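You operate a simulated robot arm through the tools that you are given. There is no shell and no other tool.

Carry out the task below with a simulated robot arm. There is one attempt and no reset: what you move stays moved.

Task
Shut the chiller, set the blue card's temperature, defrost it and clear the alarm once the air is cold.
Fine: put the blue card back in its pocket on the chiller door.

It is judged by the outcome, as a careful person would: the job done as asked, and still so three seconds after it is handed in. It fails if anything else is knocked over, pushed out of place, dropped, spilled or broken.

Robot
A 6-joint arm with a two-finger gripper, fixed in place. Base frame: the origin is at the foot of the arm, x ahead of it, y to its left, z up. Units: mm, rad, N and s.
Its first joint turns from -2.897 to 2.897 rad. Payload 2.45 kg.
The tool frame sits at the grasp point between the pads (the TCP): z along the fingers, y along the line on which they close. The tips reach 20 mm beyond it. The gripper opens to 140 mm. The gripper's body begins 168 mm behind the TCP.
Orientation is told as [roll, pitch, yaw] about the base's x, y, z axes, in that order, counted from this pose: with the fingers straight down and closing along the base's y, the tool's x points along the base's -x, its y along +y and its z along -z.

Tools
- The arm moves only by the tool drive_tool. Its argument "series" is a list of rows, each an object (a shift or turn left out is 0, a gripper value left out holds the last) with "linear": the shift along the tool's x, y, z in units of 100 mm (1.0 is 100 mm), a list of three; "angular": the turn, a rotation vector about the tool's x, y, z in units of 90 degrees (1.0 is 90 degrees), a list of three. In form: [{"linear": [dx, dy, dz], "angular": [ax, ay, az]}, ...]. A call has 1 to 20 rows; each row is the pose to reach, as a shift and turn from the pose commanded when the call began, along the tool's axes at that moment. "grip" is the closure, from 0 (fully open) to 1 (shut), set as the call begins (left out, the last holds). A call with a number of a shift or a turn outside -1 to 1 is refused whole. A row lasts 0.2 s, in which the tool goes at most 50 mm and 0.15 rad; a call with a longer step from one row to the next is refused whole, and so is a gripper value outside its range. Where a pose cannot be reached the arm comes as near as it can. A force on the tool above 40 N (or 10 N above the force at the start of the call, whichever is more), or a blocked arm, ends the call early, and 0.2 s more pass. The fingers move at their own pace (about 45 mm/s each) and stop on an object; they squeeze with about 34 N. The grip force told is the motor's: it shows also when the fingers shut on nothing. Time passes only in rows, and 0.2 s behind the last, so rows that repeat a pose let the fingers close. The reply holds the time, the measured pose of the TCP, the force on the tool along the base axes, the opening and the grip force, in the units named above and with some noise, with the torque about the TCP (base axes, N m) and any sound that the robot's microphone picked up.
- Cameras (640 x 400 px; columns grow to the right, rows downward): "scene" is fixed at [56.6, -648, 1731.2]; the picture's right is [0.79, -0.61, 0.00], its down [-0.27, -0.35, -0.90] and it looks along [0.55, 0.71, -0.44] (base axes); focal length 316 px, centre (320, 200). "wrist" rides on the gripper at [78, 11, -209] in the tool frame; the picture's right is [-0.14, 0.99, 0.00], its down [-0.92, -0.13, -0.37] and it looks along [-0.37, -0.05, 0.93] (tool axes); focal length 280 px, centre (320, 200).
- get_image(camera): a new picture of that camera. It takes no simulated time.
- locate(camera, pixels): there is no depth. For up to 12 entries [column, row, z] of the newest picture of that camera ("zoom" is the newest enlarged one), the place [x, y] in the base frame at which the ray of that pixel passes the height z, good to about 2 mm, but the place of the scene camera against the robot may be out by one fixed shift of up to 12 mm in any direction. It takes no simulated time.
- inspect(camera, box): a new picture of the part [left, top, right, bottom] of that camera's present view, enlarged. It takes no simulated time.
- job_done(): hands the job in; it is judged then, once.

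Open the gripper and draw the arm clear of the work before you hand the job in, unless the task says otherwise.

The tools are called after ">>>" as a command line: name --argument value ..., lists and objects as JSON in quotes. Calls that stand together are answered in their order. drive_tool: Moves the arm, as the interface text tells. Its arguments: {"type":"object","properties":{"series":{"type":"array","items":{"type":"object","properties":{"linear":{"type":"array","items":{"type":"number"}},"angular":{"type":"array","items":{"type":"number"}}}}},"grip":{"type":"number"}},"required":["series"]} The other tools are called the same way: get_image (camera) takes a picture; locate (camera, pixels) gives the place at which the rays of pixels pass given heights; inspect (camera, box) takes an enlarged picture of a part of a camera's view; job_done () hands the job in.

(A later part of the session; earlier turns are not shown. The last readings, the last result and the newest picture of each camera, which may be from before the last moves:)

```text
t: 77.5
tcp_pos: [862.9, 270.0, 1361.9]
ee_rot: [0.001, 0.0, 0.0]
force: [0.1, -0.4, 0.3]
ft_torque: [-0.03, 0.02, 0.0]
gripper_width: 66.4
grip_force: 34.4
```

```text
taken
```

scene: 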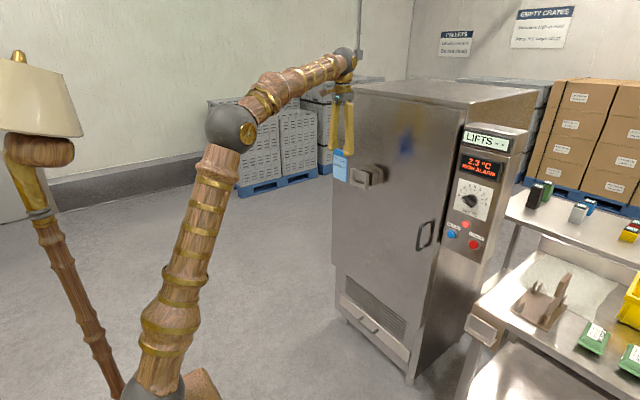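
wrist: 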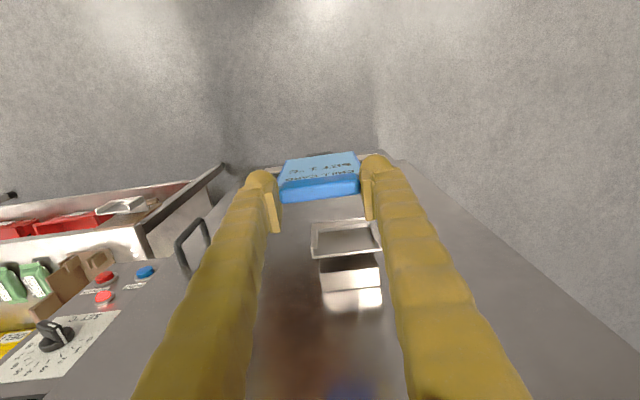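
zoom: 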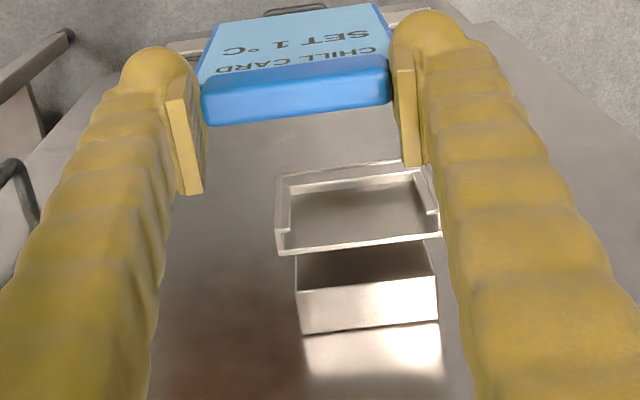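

The pocket is visible at (310–381,219–257), centre y≈289, top z≈1225. I rise 50 mm, centre on y=289 and advance 80 mm to get a second view for depth.

>>> drive_tool --series '[{"linear": [0, 0.1, -0.25]}, {"linear": [-0.2, 0.19, -0.5]}, {"linear": [-0.5, 0.19, -0.5]}, {"linear": [-0.8, 0.19, -0.5]}]'

>>> get_image --camera "wrist"

>>> inspect --camera "wrist" --box '[240, 130, 400, 230]'

>>> inspect --camera "scene" --box '[320, 90, 420, 200]'

```text
t: 78.5
tcp_pos: [935.2, 287.4, 1404.8]
ee_rot: [0.004, -0.002, 0.001]
force: [-0.7, -0.6, 0.3]
ft_torque: [0.0, -0.05, 0.0]
gripper_width: 66.0
grip_force: 34.0
out of reach, approached as far as the arm can: row 4
```

```text
taken
```

wrist: 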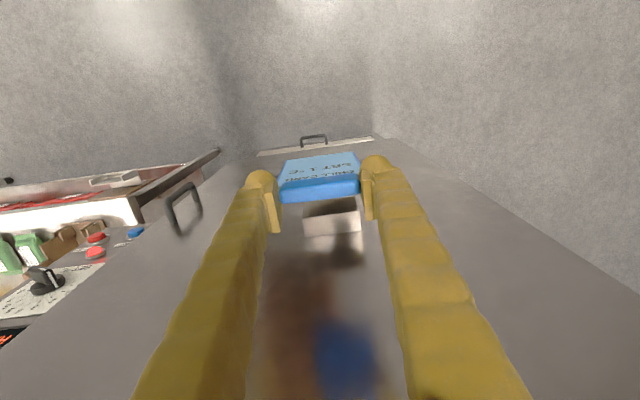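

```text
4.00 times, centred on (320, 180) of wrist
```

zoom: 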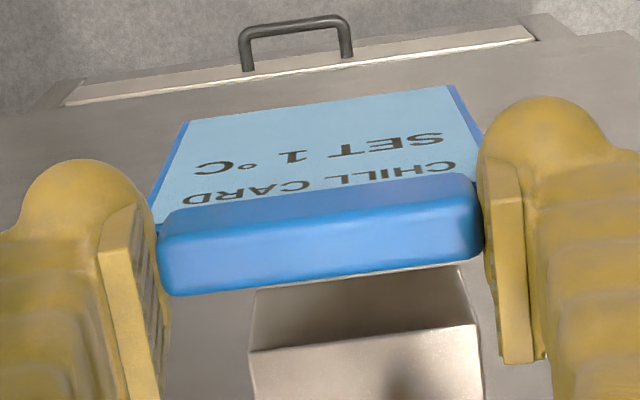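

```text
3.64 times, centred on (370, 145) of scene
```

zoom: 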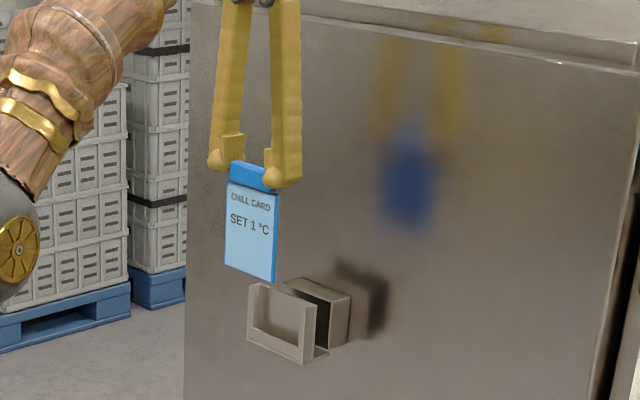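

The arm is at its limit (935,287,1405): straight-down it cannot reach over the pocket with the card's full length below. I will put the card back in its bench holder and regrip it with the tool pitched forward; I carry it back along the same path.

>>> drive_tool --series '[{"linear": [0.2, -0.33, 0.2]}, {"linear": [0.4, -0.66, 0.4]}, {"linear": [0.6, -1.0, 0.6]}]'

>>> drive_tool --series '[{"linear": [0, -0.33, 0.2]}, {"linear": [0, -0.66, 0.4]}, {"linear": [0, -1.0, 0.6]}]'

>>> drive_tool --series '[{"linear": [0, -0.33, 0.2]}, {"linear": [0, -0.66, 0.4]}, {"linear": [0, -1.0, 0.6]}]'

>>> drive_tool --series '[{"linear": [0, -0.33, 0.2]}, {"linear": [0, -0.66, 0.4]}, {"linear": [0, -1.0, 0.6]}]'

>>> drive_tool --series '[{"linear": [0, -0.33, 0.2]}, {"linear": [0, -0.66, 0.4]}, {"linear": [0, -1.0, 0.6]}]'

>>> drive_tool --series '[{"linear": [-0.15, -0.33, 0]}, {"linear": [-0.3, -0.66, 0]}, {"linear": [-0.5, -1.0, 0]}]'

>>> get_image --camera "wrist"

>>> inspect --camera "scene" --box '[440, 120, 520, 270]'

```text
t: 79.3
tcp_pos: [877.0, 187.9, 1344.0]
ee_rot: [0.002, 0.002, -0.002]
force: [0.8, 0.9, -0.2]
ft_torque: [-0.02, 0.04, 0.05]
gripper_width: 66.0
grip_force: 33.7
```

```text
t: 80.1
tcp_pos: [876.0, 89.2, 1286.3]
ee_rot: [0.003, 0.002, 0.002]
force: [0.7, 0.5, 0.0]
ft_torque: [0.06, -0.02, 0.01]
gripper_width: 66.2
grip_force: 34.8
```

```text
t: 80.9
tcp_pos: [879.2, -11.9, 1222.9]
ee_rot: [0.002, 0.003, 0.0]
force: [-0.6, -0.6, -0.5]
ft_torque: [0.0, -0.01, 0.02]
gripper_width: 66.1
grip_force: 34.1
```

```text
t: 81.7
tcp_pos: [875.7, -113.7, 1164.3]
ee_rot: [0.003, 0.001, 0.001]
force: [0.4, 0.4, -0.3]
ft_torque: [0.0, -0.05, -0.03]
gripper_width: 66.1
grip_force: 34.1
```

```text
t: 82.5
tcp_pos: [875.8, -212.4, 1103.1]
ee_rot: [0.003, 0.002, -0.001]
force: [-0.2, 0.0, 0.2]
ft_torque: [0.0, 0.03, -0.02]
gripper_width: 66.0
grip_force: 33.7
```

```text
t: 83.3
tcp_pos: [924.6, -313.7, 1104.2]
ee_rot: [0.002, 0.002, 0.0]
force: [0.9, -0.4, 0.1]
ft_torque: [0.02, -0.04, 0.03]
gripper_width: 66.3
grip_force: 34.2
```

```text
taken
```

wrist: 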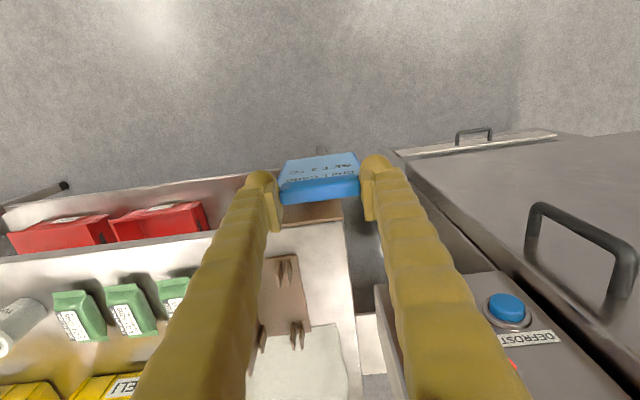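

```text
2.67 times, centred on (480, 195) of scene
```

zoom: 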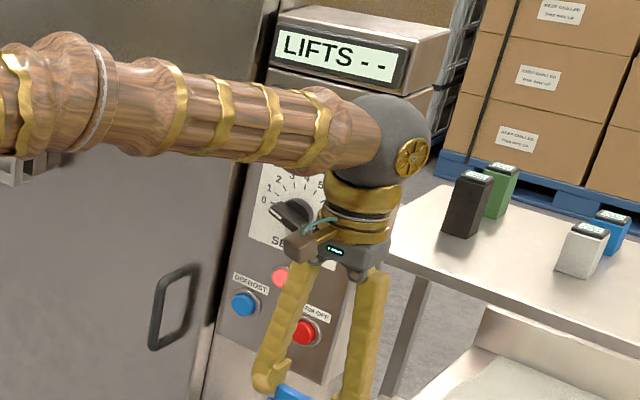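

Now over to above the holder.

>>> drive_tool --series '[{"linear": [-0.35, -0.12, 0]}, {"linear": [-0.7, -0.24, 0]}, {"linear": [-0.98, -0.345, 0]}]'

>>> drive_tool --series '[{"linear": [0, 0, 0.3]}, {"linear": [0, 0, 0.6]}, {"linear": [0, 0, 0.8]}]'

>>> get_image --camera "wrist"

>>> inspect --camera "scene" --box '[450, 230, 530, 350]'

>>> inspect --camera "scene" --box '[440, 120, 520, 270]'

```text
t: 84.1
tcp_pos: [1024.9, -346.1, 1101.4]
ee_rot: [0.002, 0.002, 0.0]
force: [-0.9, -0.8, 0.1]
ft_torque: [0.01, -0.03, -0.03]
gripper_width: 66.1
grip_force: 34.0
```

```text
t: 84.9
tcp_pos: [1024.3, -345.8, 1022.8]
ee_rot: [0.002, 0.002, -0.001]
force: [0.3, -0.2, -1.2]
ft_torque: [0.0, 0.01, -0.01]
gripper_width: 66.0
grip_force: 34.5
```

```text
taken
```

wrist: 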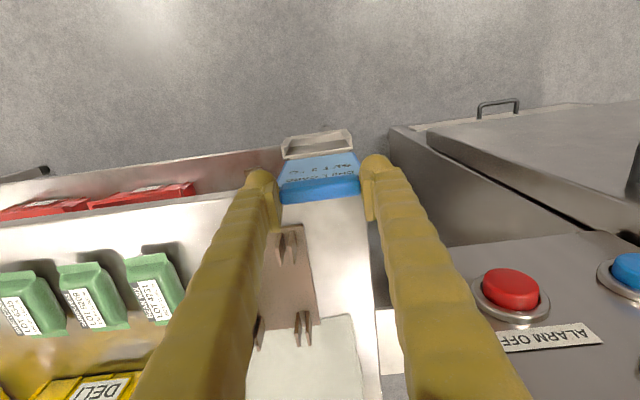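

```text
3.33 times, centred on (490, 290) of scene
```

zoom: 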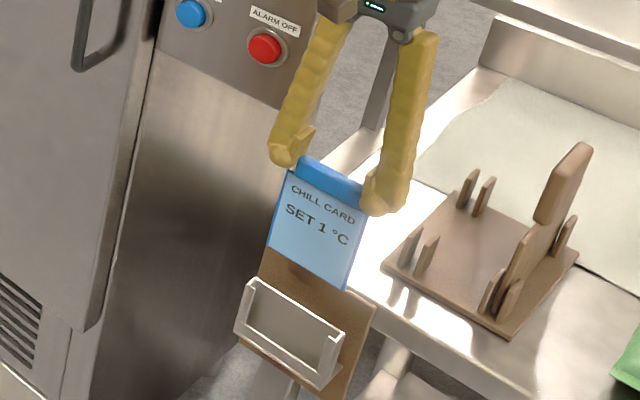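

```text
2.67 times, centred on (480, 195) of scene
```

zoom: 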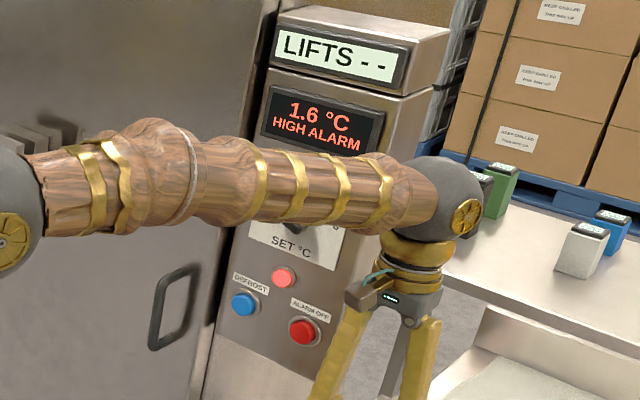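

Display 1.6 °C. I zoom on the empty holder from here as a template for the pocket's geometry before lowering the card.

>>> inspect --camera "wrist" --box '[260, 110, 380, 210]'

>>> drive_tool --series '[{"linear": [0.015, -0.015, 0.15]}, {"linear": [0.015, -0.015, 0.25]}]'

>>> inspect --camera "wrist" --box '[260, 110, 380, 210]'

>>> inspect --camera "scene" --box '[450, 250, 530, 350]'

```text
4.00 times, centred on (320, 160) of wrist
```

zoom: 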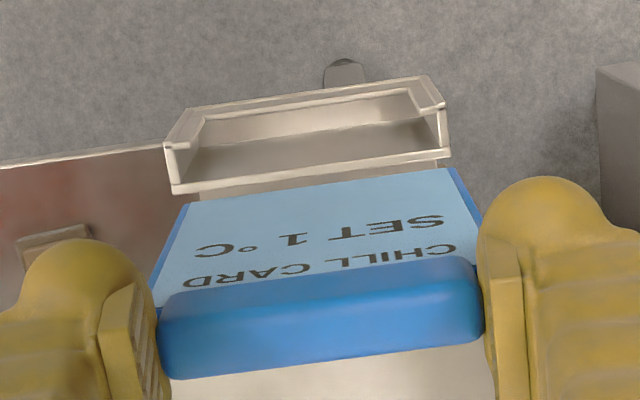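

```text
t: 85.5
tcp_pos: [1023.0, -348.3, 998.4]
ee_rot: [0.002, 0.001, -0.001]
force: [-1.1, -0.1, -0.3]
ft_torque: [0.03, 0.02, 0.02]
gripper_width: 66.3
grip_force: 33.4
```

```text
4.00 times, centred on (320, 160) of wrist
```

zoom: 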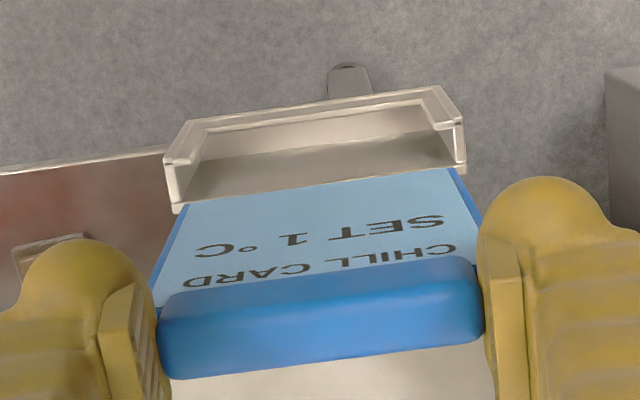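

```text
4.00 times, centred on (490, 300) of scene
```

zoom: 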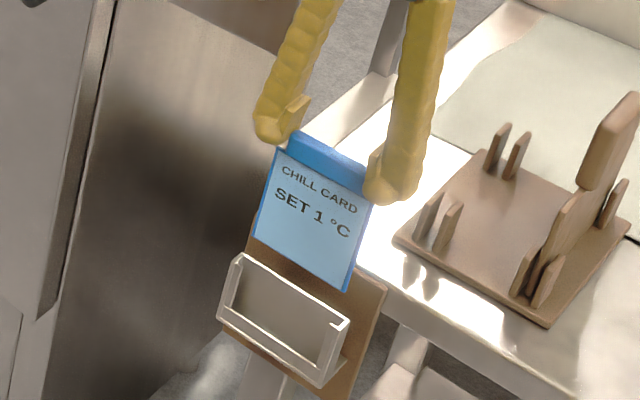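

Useful template: holder back-plate x≈1030 vs card x≈1022.6; by matching widths, pocket target becomes about (1000,290,1281). Card is aligned over the holder; I lower it in with force watch.

>>> drive_tool --series '[{"linear": [0, 0.005, 0.15]}, {"linear": [0, 0.005, 0.3]}, {"linear": [0, 0.005, 0.45]}, {"linear": [0, 0.005, 0.6]}, {"linear": [0, 0.005, 0.75]}, {"linear": [0, 0.005, 0.87]}, {"linear": [0, 0.005, 0.94]}]'

>>> inspect --camera "scene" --box '[450, 250, 530, 350]'

>>> inspect --camera "wrist" --box '[240, 110, 400, 230]'

```text
t: 87.1
tcp_pos: [1022.7, -348.0, 903.5]
ee_rot: [0.003, 0.001, -0.001]
force: [0.3, -0.3, 0.5]
ft_torque: [0.0, 0.03, -0.01]
gripper_width: 66.0
grip_force: 34.0
```

```text
4.00 times, centred on (490, 300) of scene
```

zoom: 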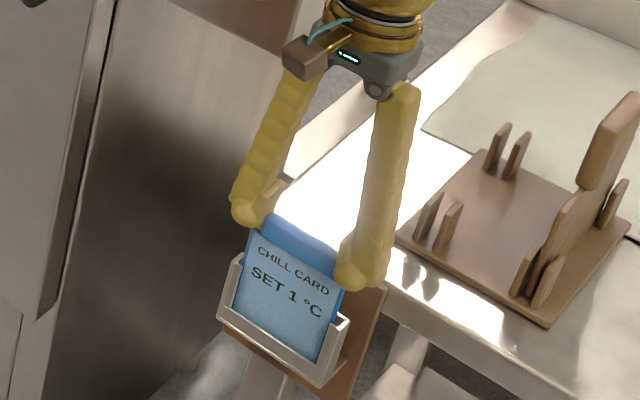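

```text
3.33 times, centred on (320, 170) of wrist
```

zoom: 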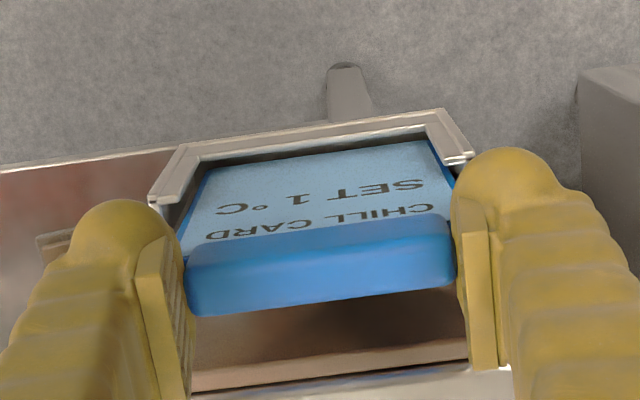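

The card slid into the holder at (1022.7,−348,903.5). I lower the last 4 mm and open.

>>> drive_tool --series '[{"linear": [0, 0, 0.02]}, {"linear": [0, 0, 0.04]}]'

>>> drive_tool --grip 0.2 --series '[{"linear": [0, 0, 0]}, {"linear": [0, 0, 0]}, {"linear": [0, 0, 0]}, {"linear": [0, 0, -0.1]}]'

>>> inspect --camera "scene" --box '[450, 250, 530, 350]'

>>> inspect --camera "scene" --box '[440, 120, 520, 270]'

```text
t: 87.7
tcp_pos: [1022.9, -347.2, 900.7]
ee_rot: [0.003, 0.0, -0.001]
force: [-1.7, -4.3, 25.0]
ft_torque: [-0.12, -0.05, 0.01]
gripper_width: 66.5
grip_force: 33.7
```

```text
t: 88.7
tcp_pos: [1023.4, -347.9, 909.0]
ee_rot: [0.002, 0.001, 0.001]
force: [-0.5, -0.1, 0.6]
ft_torque: [0.04, -0.02, -0.02]
gripper_width: 111.9
grip_force: 0.0
```

```text
4.00 times, centred on (490, 300) of scene
```

zoom: 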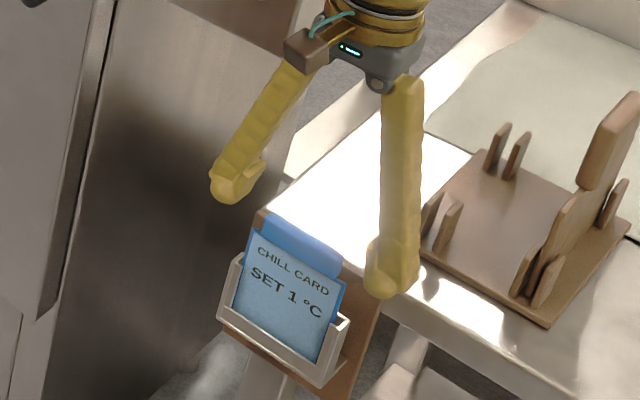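

```text
2.67 times, centred on (480, 195) of scene
```

zoom: 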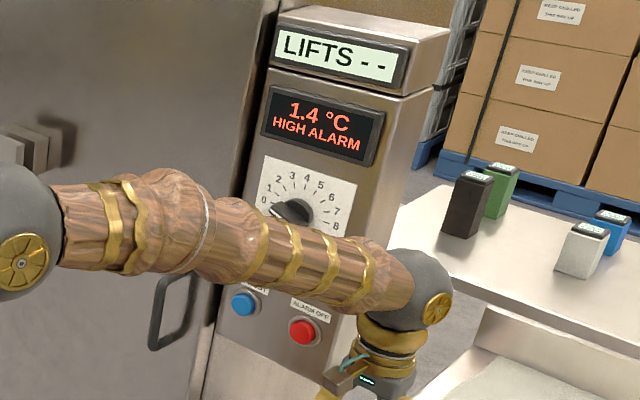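

Card is seated; temp 1.4 °C. Now I pitch the tool forward 40° about the bar, and settle to z≈901.

>>> drive_tool --series '[{"linear": [0.0, 0, 0], "angular": [0, -0.09, 0]}, {"linear": [0, 0, 0], "angular": [0, -0.18, 0]}, {"linear": [0, 0, 0], "angular": [0, -0.27, 0]}, {"linear": [0, 0, 0], "angular": [0, -0.36, 0]}, {"linear": [0, 0, 0], "angular": [0, -0.444, 0]}, {"linear": [0.0, 0, 0.04], "angular": [0, -0.444, 0]}, {"linear": [0.0, 0, 0.08], "angular": [0, -0.444, 0]}]'

>>> get_image --camera "wrist"

>>> inspect --camera "scene" --box '[450, 250, 530, 350]'

```text
t: 90.3
tcp_pos: [1022.4, -348.8, 901.5]
ee_rot: [0.002, -0.697, -0.001]
force: [0.6, 0.5, 0.5]
ft_torque: [-0.02, 0.0, 0.04]
gripper_width: 112.0
grip_force: 0.0
```

```text
taken
```

wrist: 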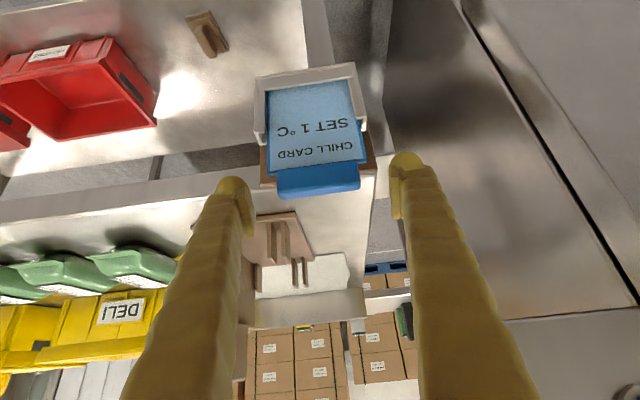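

```text
4.00 times, centred on (490, 300) of scene
```

zoom: 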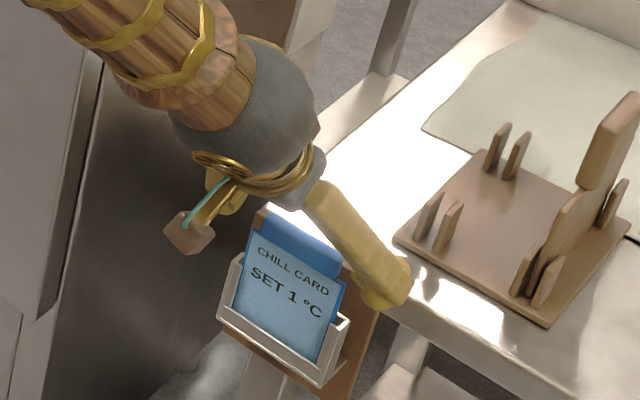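

Tool is pitched 40°, bar at (319,180) between the fingers. I nudge 2 mm forward and close on the bar's ends.

>>> drive_tool --grip 1 --series '[{"linear": [-0.015, 0.005, 0.013]}, {"linear": [-0.015, 0.005, 0.013]}, {"linear": [-0.015, 0.005, 0.013]}, {"linear": [-0.015, 0.005, 0.013]}, {"linear": [-0.015, 0.005, 0.013]}]'

>>> inspect --camera "wrist" --box '[220, 50, 420, 240]'

>>> inspect --camera "scene" --box '[450, 250, 530, 350]'

```text
t: 91.5
tcp_pos: [1025.4, -346.9, 902.2]
ee_rot: [0.003, -0.695, -0.003]
force: [0.1, -1.2, -1.2]
ft_torque: [0.17, 0.02, 0.14]
gripper_width: 66.4
grip_force: 33.9
```

```text
2.11 times, centred on (320, 145) of wrist
```

zoom: 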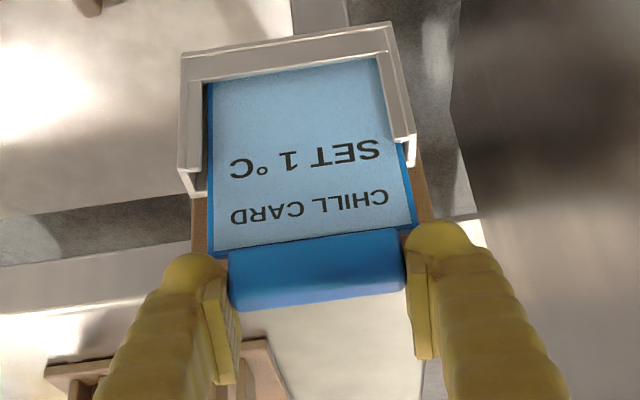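

```text
4.00 times, centred on (490, 300) of scene
```

zoom: 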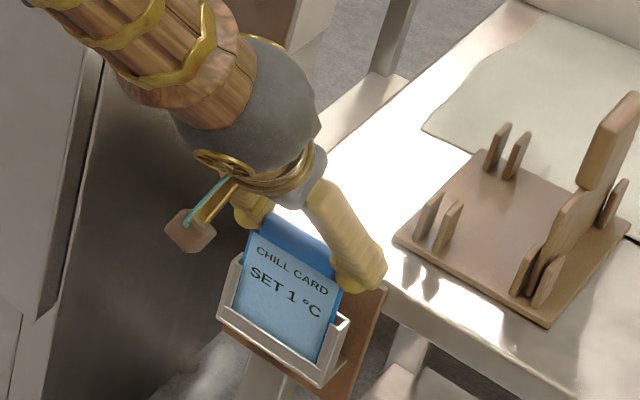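

Held again (66.4 mm) with the tool pitched; this wrist view is my seated template (frame corners at px ≈(255,76),(352,62), post tips ≈(258,144),(364,126)). I lift straight up 100 mm.

>>> drive_tool --series '[{"linear": [-0.064, 0, -0.077]}, {"linear": [-0.128, 0, -0.154]}, {"linear": [-0.224, 0, -0.269]}, {"linear": [-0.32, 0, -0.384]}, {"linear": [-0.416, 0, -0.499]}, {"linear": [-0.512, 0, -0.614]}, {"linear": [-0.64, 0, -0.768]}]'

>>> get_image --camera "wrist"

>>> inspect --camera "scene" --box '[450, 230, 530, 350]'

```text
t: 93.1
tcp_pos: [1025.5, -347.3, 1000.4]
ee_rot: [0.002, -0.696, -0.002]
force: [0.5, 0.0, -0.5]
ft_torque: [-0.01, 0.0, -0.01]
gripper_width: 66.4
grip_force: 34.3
```

```text
taken
```

wrist: 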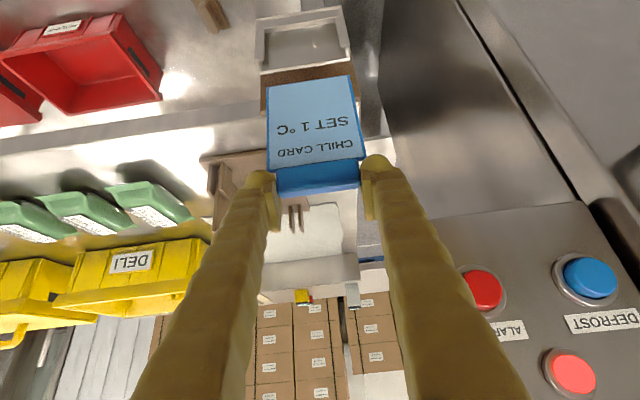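

```text
3.33 times, centred on (490, 290) of scene
```

zoom: 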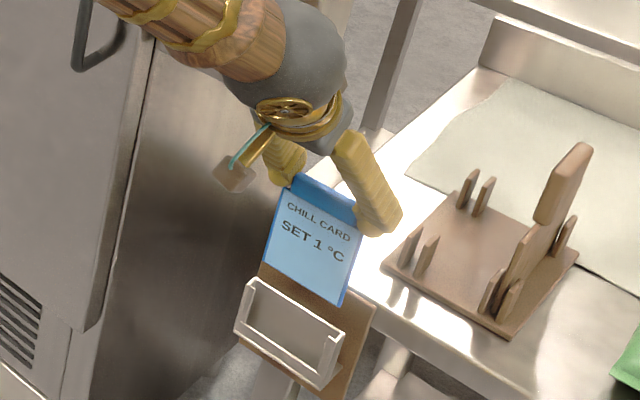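

This view, 98 mm above the seat, is a second template; I zoom it to record the empty holder's corners relative to the card.

>>> inspect --camera "wrist" --box '[230, 0, 390, 110]'

>>> drive_tool --series '[{"linear": [-0.1, 0, -0.25]}, {"linear": [-0.1, 0.1, -0.6]}, {"linear": [0, 0.3, -0.9]}, {"linear": [0.1, 0.6, -1.0]}, {"linear": [0.2, 0.95, -1.0]}]'

```text
3.64 times, centred on (310, 55) of wrist
```

zoom: 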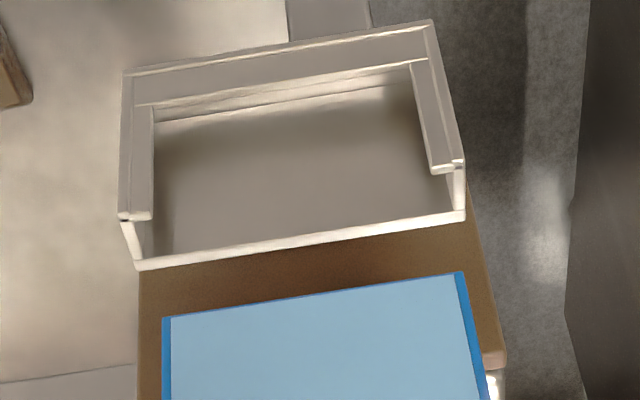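

```text
t: 94.3
tcp_pos: [946.7, -254.2, 1067.6]
ee_rot: [0.003, -0.696, -0.003]
force: [0.3, -0.2, -1.3]
ft_torque: [-0.03, 0.03, 0.01]
gripper_width: 66.5
grip_force: 33.9
```

Now I carry the card up and across toward the pocket (x≈900, rising to ~1370).

>>> drive_tool --series '[{"linear": [-0.007, 0.33, -0.25]}, {"linear": [-0.014, 0.66, -0.5]}, {"linear": [-0.02, 1.0, -0.76]}]'

>>> drive_tool --series '[{"linear": [-0.128, 0.33, -0.154]}, {"linear": [-0.256, 0.66, -0.308]}, {"linear": [-0.384, 1.0, -0.461]}]'

>>> drive_tool --series '[{"linear": [-0.128, 0.33, -0.154]}, {"linear": [-0.256, 0.66, -0.308]}, {"linear": [-0.384, 1.0, -0.461]}]'

>>> drive_tool --series '[{"linear": [-0.128, 0.33, -0.154]}, {"linear": [-0.256, 0.66, -0.308]}, {"linear": [-0.384, 1.0, -0.461]}]'

>>> drive_tool --series '[{"linear": [-0.128, 0.33, -0.154]}, {"linear": [-0.256, 0.66, -0.308]}, {"linear": [-0.384, 1.0, -0.461]}]'

>>> get_image --camera "wrist"

>>> get_image --camera "scene"

```text
t: 95.1
tcp_pos: [898.0, -153.3, 1122.9]
ee_rot: [0.001, -0.695, -0.002]
force: [-0.1, 0.0, -0.8]
ft_torque: [-0.06, 0.01, -0.04]
gripper_width: 66.4
grip_force: 34.0
```

```text
t: 95.9
tcp_pos: [899.8, -53.4, 1183.9]
ee_rot: [0.002, -0.694, -0.001]
force: [-0.2, 0.2, -0.7]
ft_torque: [-0.01, -0.06, 0.03]
gripper_width: 66.6
grip_force: 33.9
```

```text
t: 96.7
tcp_pos: [898.0, 46.0, 1243.8]
ee_rot: [0.002, -0.695, -0.003]
force: [0.4, -0.1, -1.1]
ft_torque: [0.05, -0.01, -0.02]
gripper_width: 66.4
grip_force: 34.3
```

```text
t: 97.5
tcp_pos: [896.0, 143.9, 1303.1]
ee_rot: [0.002, -0.698, -0.002]
force: [0.2, -0.1, -0.6]
ft_torque: [0.02, 0.02, 0.01]
gripper_width: 66.1
grip_force: 33.9
```

```text
t: 98.3
tcp_pos: [896.5, 247.2, 1365.7]
ee_rot: [0.0, -0.697, -0.004]
force: [-0.4, 0.7, 0.2]
ft_torque: [0.02, 0.02, 0.01]
gripper_width: 66.6
grip_force: 34.1
```

```text
taken
```

wrist: 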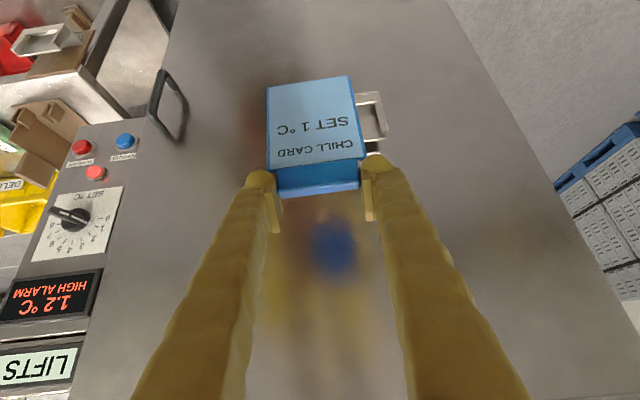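

```text
taken
```

scene: 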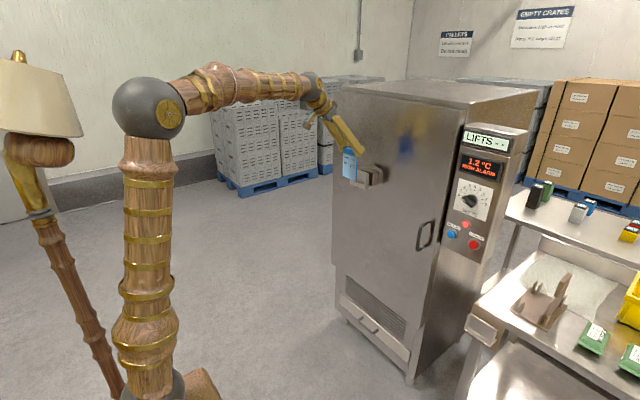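

Pocket is partly hidden behind the card. I raise 50 mm, move to y≈290 and forward 60 mm to view it below the card's bottom edge.

>>> drive_tool --series '[{"linear": [-0.16, 0.2, -0.19]}, {"linear": [-0.32, 0.43, -0.384]}, {"linear": [-0.55, 0.43, -0.19]}, {"linear": [-0.78, 0.43, 0]}]'

>>> get_image --camera "wrist"

>>> inspect --camera "wrist" --box '[230, 0, 390, 110]'

>>> inspect --camera "scene" --box '[320, 90, 420, 200]'

```text
t: 99.3
tcp_pos: [959.1, 290.2, 1415.9]
ee_rot: [0.002, -0.696, -0.002]
force: [0.3, -0.7, 0.3]
ft_torque: [0.01, 0.0, 0.01]
gripper_width: 66.6
grip_force: 33.9
```

```text
taken
```

wrist: 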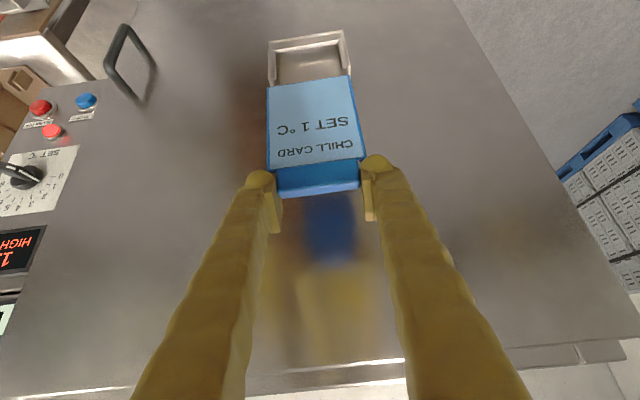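

```text
3.64 times, centred on (310, 55) of wrist
```

zoom: 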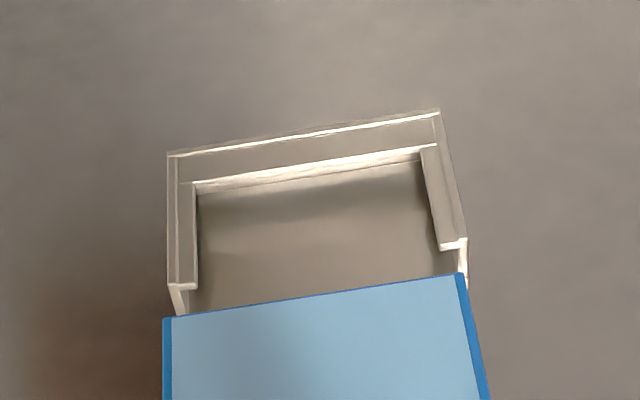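

```text
3.64 times, centred on (370, 145) of scene
```

zoom: 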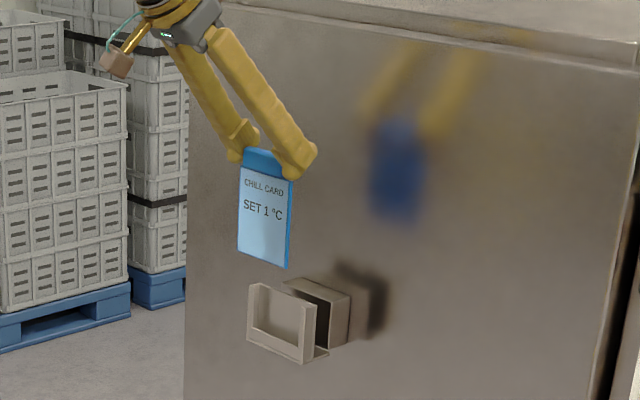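

Pocket corners at zoom (168,155),(440,110) and post tips (168,286),(466,240); matching to the template gives an offset of about (+39,+3.5,−19) mm. I move there (keeping 9 mm extra height) and compare again.

>>> drive_tool --series '[{"linear": [-0.12, 0.02, 0.16]}, {"linear": [-0.235, 0.035, 0.327]}, {"linear": [-0.235, 0.035, 0.327]}]'

>>> get_image --camera "wrist"

>>> inspect --camera "wrist" --box '[230, 0, 390, 110]'

>>> inspect --camera "scene" --box '[320, 90, 420, 200]'

```text
t: 100.1
tcp_pos: [997.5, 293.7, 1406.8]
ee_rot: [0.003, -0.697, 0.0]
force: [0.1, 0.2, -0.4]
ft_torque: [-0.02, 0.03, -0.01]
gripper_width: 66.6
grip_force: 33.8
```

```text
taken
```

wrist: 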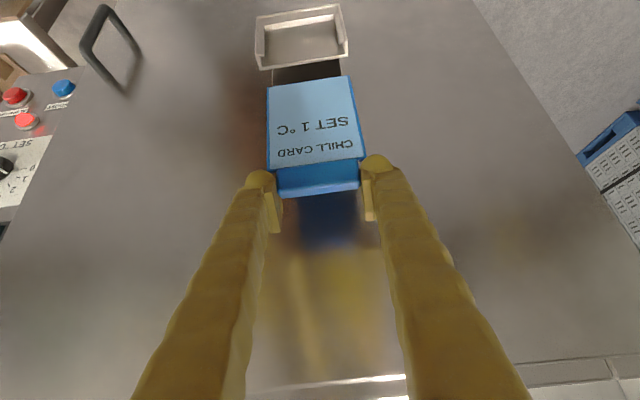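

```text
3.64 times, centred on (310, 55) of wrist
```

zoom: 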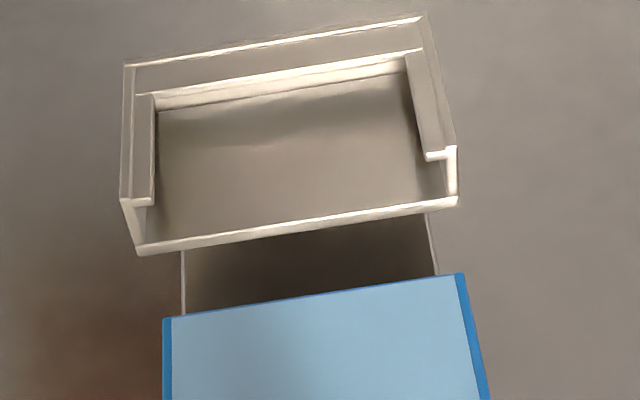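

```text
3.64 times, centred on (370, 145) of scene
```

zoom: 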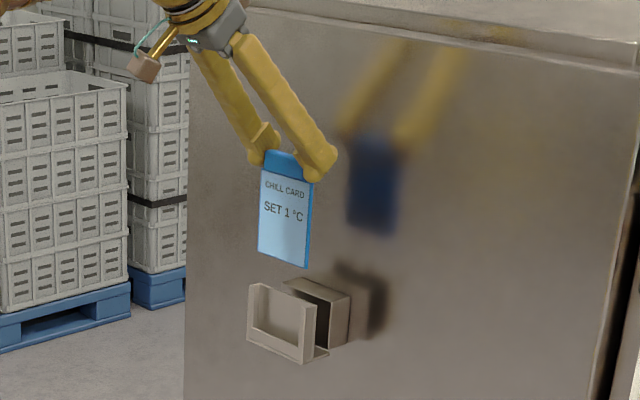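

Very close now: remaining offset ≈(+2.4, 0, −11) to match the template. I apply it and compare.

>>> drive_tool --series '[{"linear": [0.026, 0, 0.05]}, {"linear": [0.052, -0.003, 0.1]}, {"linear": [0.052, -0.003, 0.1]}]'

>>> inspect --camera "wrist" --box '[230, 0, 390, 110]'

```text
t: 100.9
tcp_pos: [1001.1, 292.4, 1395.0]
ee_rot: [0.002, -0.695, -0.001]
force: [-0.5, 0.8, 0.1]
ft_torque: [0.02, 0.01, 0.03]
gripper_width: 66.5
grip_force: 33.5
```

```text
3.64 times, centred on (310, 55) of wrist
```

zoom: 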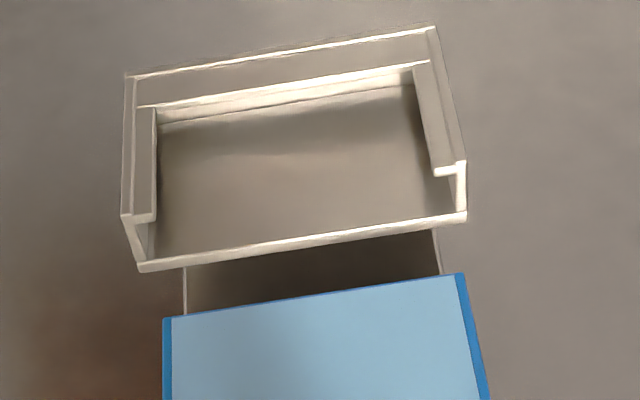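

Now it matches the template within ~1 mm (pocket ~0.9 mm to +y). I correct that and lower 40 mm, then check.

>>> drive_tool --series '[{"linear": [0.064, 0.009, 0.077]}, {"linear": [0.128, 0.009, 0.154]}, {"linear": [0.192, 0.009, 0.23]}, {"linear": [0.256, 0.009, 0.307]}]'

>>> inspect --camera "wrist" --box '[230, 0, 390, 110]'

>>> inspect --camera "scene" --box '[320, 90, 420, 200]'

```text
t: 101.9
tcp_pos: [1000.3, 293.5, 1357.1]
ee_rot: [0.004, -0.699, -0.004]
force: [-2.0, -8.4, 26.8]
ft_torque: [0.06, 0.34, 0.14]
gripper_width: 66.7
grip_force: 34.5
```

```text
3.64 times, centred on (310, 55) of wrist
```

zoom: 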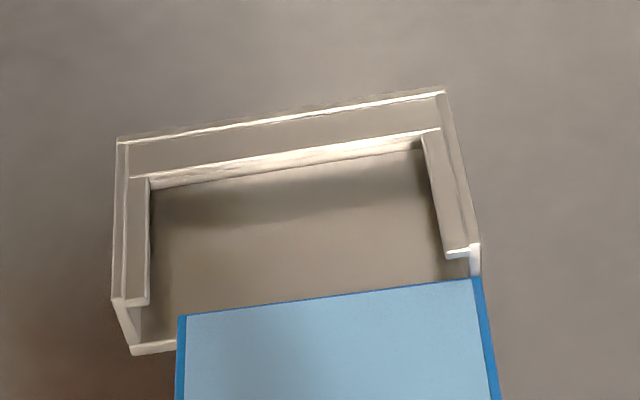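

```text
3.64 times, centred on (370, 145) of scene
```

zoom: 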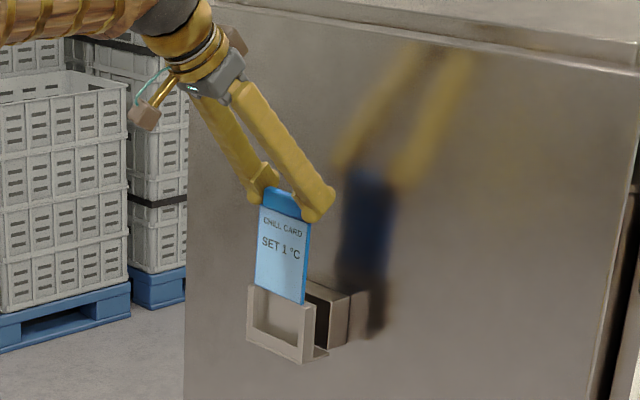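

Contact at +27 N: the card's +y corner touched the right post (torque puts the contact at y≈+45 mm). I raise 14 mm, shift −2.2 mm in y and look at whether the card sits straight.

>>> drive_tool --series '[{"linear": [-0.045, 0, -0.054]}, {"linear": [-0.09, -0.022, -0.108]}, {"linear": [-0.09, -0.022, -0.108]}]'

>>> inspect --camera "wrist" --box '[230, 0, 390, 110]'

>>> inspect --camera "wrist" --box '[220, 50, 420, 240]'

```text
t: 102.7
tcp_pos: [999.6, 291.8, 1368.3]
ee_rot: [0.003, -0.695, -0.001]
force: [-0.7, 0.3, -0.3]
ft_torque: [-0.02, 0.03, 0.02]
gripper_width: 66.7
grip_force: 34.4
```

```text
3.64 times, centred on (310, 55) of wrist
```

zoom: 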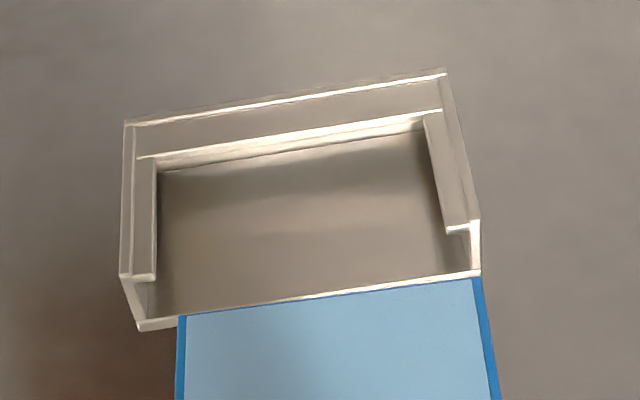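

```text
2.11 times, centred on (320, 145) of wrist
```

zoom: 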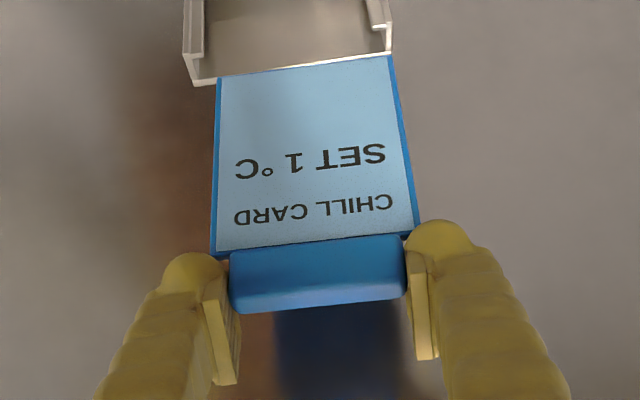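

The card tilted ~2° in the grip (bottom 4.6 px to +y). I counter-rotate the tool by −2.2° about base x and look again.

>>> drive_tool --series '[{"linear": [0, 0, 0], "angular": [0.0186, 0, -0.0155]}, {"linear": [0, 0, 0], "angular": [0.0186, 0, -0.0155]}]'

>>> inspect --camera "wrist" --box '[230, 0, 390, 110]'

>>> inspect --camera "scene" --box '[330, 130, 400, 200]'

```text
t: 103.3
tcp_pos: [999.1, 291.6, 1369.2]
ee_rot: [-0.048, -0.695, 0.029]
force: [0.5, 0.4, -0.4]
ft_torque: [0.02, 0.04, 0.0]
gripper_width: 66.3
grip_force: 33.7
```

```text
3.64 times, centred on (310, 55) of wrist
```

zoom: 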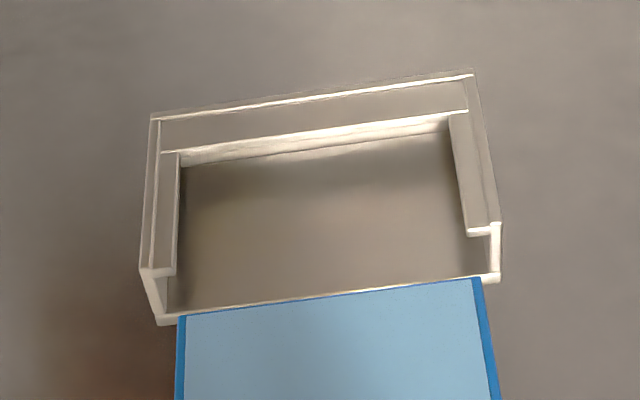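

```text
5.71 times, centred on (365, 165) of scene
```

zoom: 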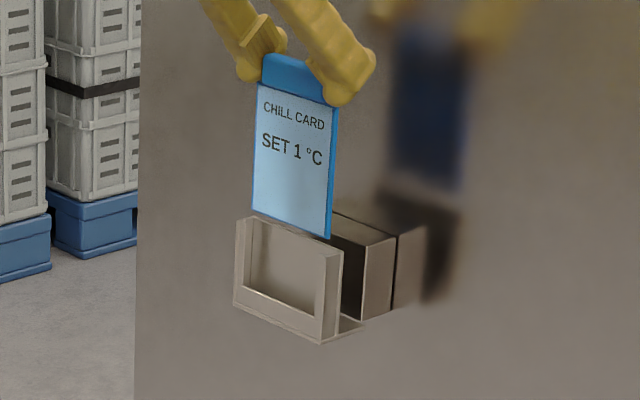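

The card's bottom is now centred between the posts (margins ≈17/20 zoom px). I lower slowly 24 mm in 6 mm steps.

>>> drive_tool --series '[{"linear": [0.0385, 0, 0.046]}, {"linear": [0.077, 0, 0.092]}, {"linear": [0.115, 0, 0.138]}, {"linear": [0.154, 0, 0.184]}]'

>>> inspect --camera "wrist" --box '[230, 0, 390, 110]'

>>> inspect --camera "scene" --box '[330, 130, 400, 200]'

```text
t: 104.3
tcp_pos: [999.0, 291.4, 1345.7]
ee_rot: [-0.047, -0.697, 0.031]
force: [-0.3, 0.3, -0.2]
ft_torque: [0.02, -0.01, 0.06]
gripper_width: 66.8
grip_force: 33.6
```

```text
3.64 times, centred on (310, 55) of wrist
```

zoom: 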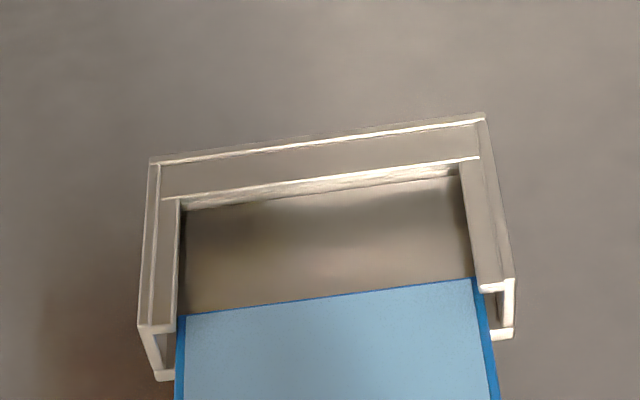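

```text
5.71 times, centred on (365, 165) of scene
```

zoom: 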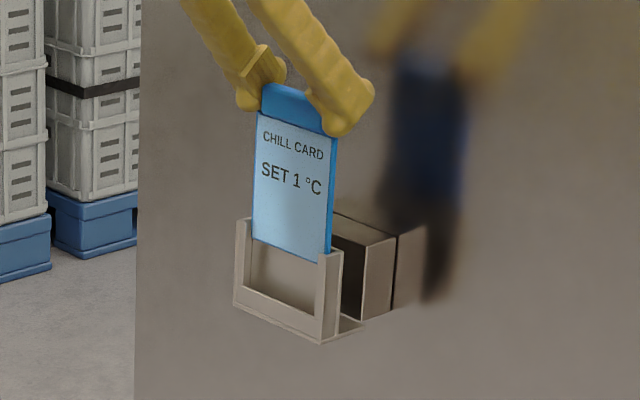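

The card is inside the slot with no force. I continue lowering 42 mm slowly.

>>> drive_tool --series '[{"linear": [0.045, 0, 0.054]}, {"linear": [0.09, 0, 0.108]}, {"linear": [0.135, 0, 0.161]}, {"linear": [0.18, 0, 0.215]}, {"linear": [0.225, 0, 0.269]}, {"linear": [0.27, 0, 0.322]}]'

>>> inspect --camera "wrist" --box '[220, 50, 420, 240]'

>>> inspect --camera "scene" --box '[330, 130, 400, 200]'

```text
t: 105.7
tcp_pos: [998.2, 289.3, 1303.6]
ee_rot: [-0.047, -0.695, 0.029]
force: [0.0, 0.3, 0.2]
ft_torque: [0.05, -0.03, 0.02]
gripper_width: 66.2
grip_force: 34.0
```

```text
2.11 times, centred on (320, 145) of wrist
```

zoom: 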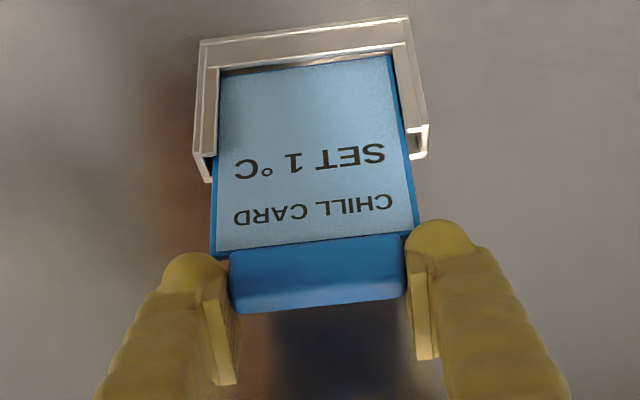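

```text
5.71 times, centred on (365, 165) of scene
```

zoom: 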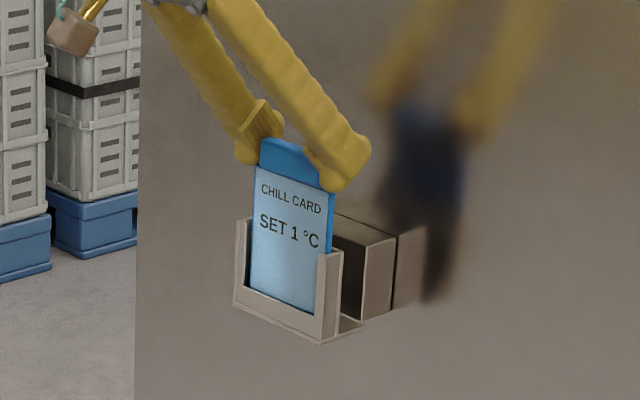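

Nearly seated. I lower in 2 mm steps until the card rests (force rise).

>>> drive_tool --series '[{"linear": [0.013, 0.005, 0.0154]}, {"linear": [0.026, 0.008, 0.031]}, {"linear": [0.038, 0.01, 0.046]}]'

```text
t: 106.5
tcp_pos: [998.5, 290.6, 1297.1]
ee_rot: [-0.048, -0.695, 0.031]
force: [0.2, -0.4, -0.5]
ft_torque: [0.02, 0.02, 0.01]
gripper_width: 66.6
grip_force: 34.2
```

>>> drive_tool --series '[{"linear": [0.013, 0.001, 0.0154]}, {"linear": [0.026, 0.002, 0.031]}, {"linear": [0.038, 0.003, 0.046]}]'

>>> inspect --camera "scene" --box '[330, 130, 400, 200]'

>>> inspect --camera "wrist" --box '[220, 50, 420, 240]'

```text
t: 107.3
tcp_pos: [999.1, 289.8, 1290.9]
ee_rot: [-0.047, -0.695, 0.03]
force: [-0.1, 0.0, -0.6]
ft_torque: [0.0, 0.03, 0.0]
gripper_width: 66.3
grip_force: 33.9
```

```text
5.71 times, centred on (365, 165) of scene
```

zoom: 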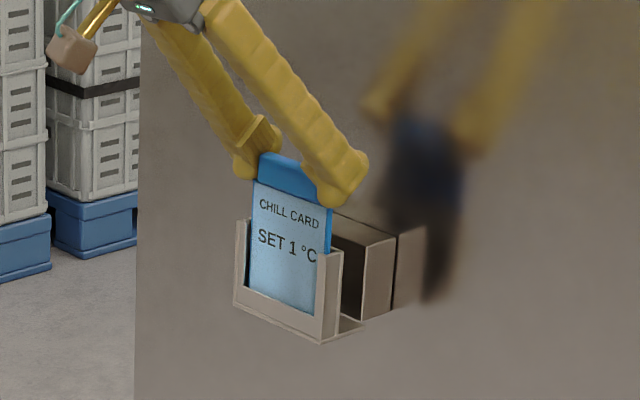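

```text
2.11 times, centred on (320, 145) of wrist
```

zoom: 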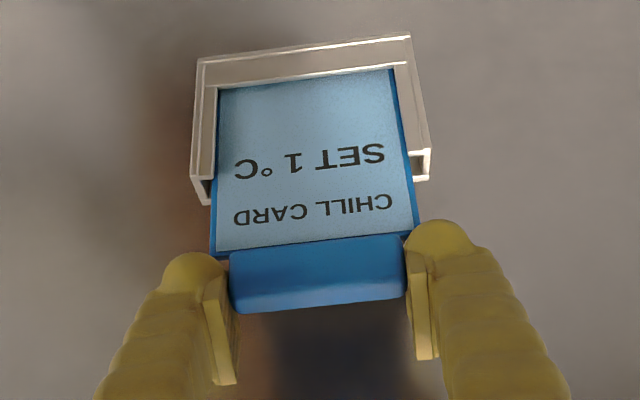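

Matches the seated template closely. I keep lowering in 2 mm steps until contact.

>>> drive_tool --series '[{"linear": [0.013, 0.001, 0.0154]}, {"linear": [0.026, 0.002, 0.031]}, {"linear": [0.038, 0.003, 0.046]}, {"linear": [0.038, 0.003, 0.046]}]'

>>> inspect --camera "scene" --box '[330, 130, 400, 200]'

```text
t: 108.3
tcp_pos: [999.6, 291.5, 1290.3]
ee_rot: [-0.046, -0.702, 0.03]
force: [0.3, 0.8, 4.9]
ft_torque: [0.34, 0.03, 0.02]
gripper_width: 66.5
grip_force: 33.7
stopped in row 4: the force on the tool passed its limit at 41 N (the readings are from after the stop); the commanded pose is now the measured one
```

```text
5.71 times, centred on (365, 165) of scene
```

zoom: 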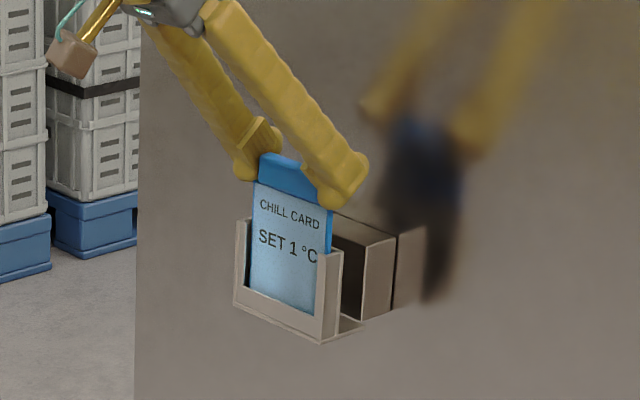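

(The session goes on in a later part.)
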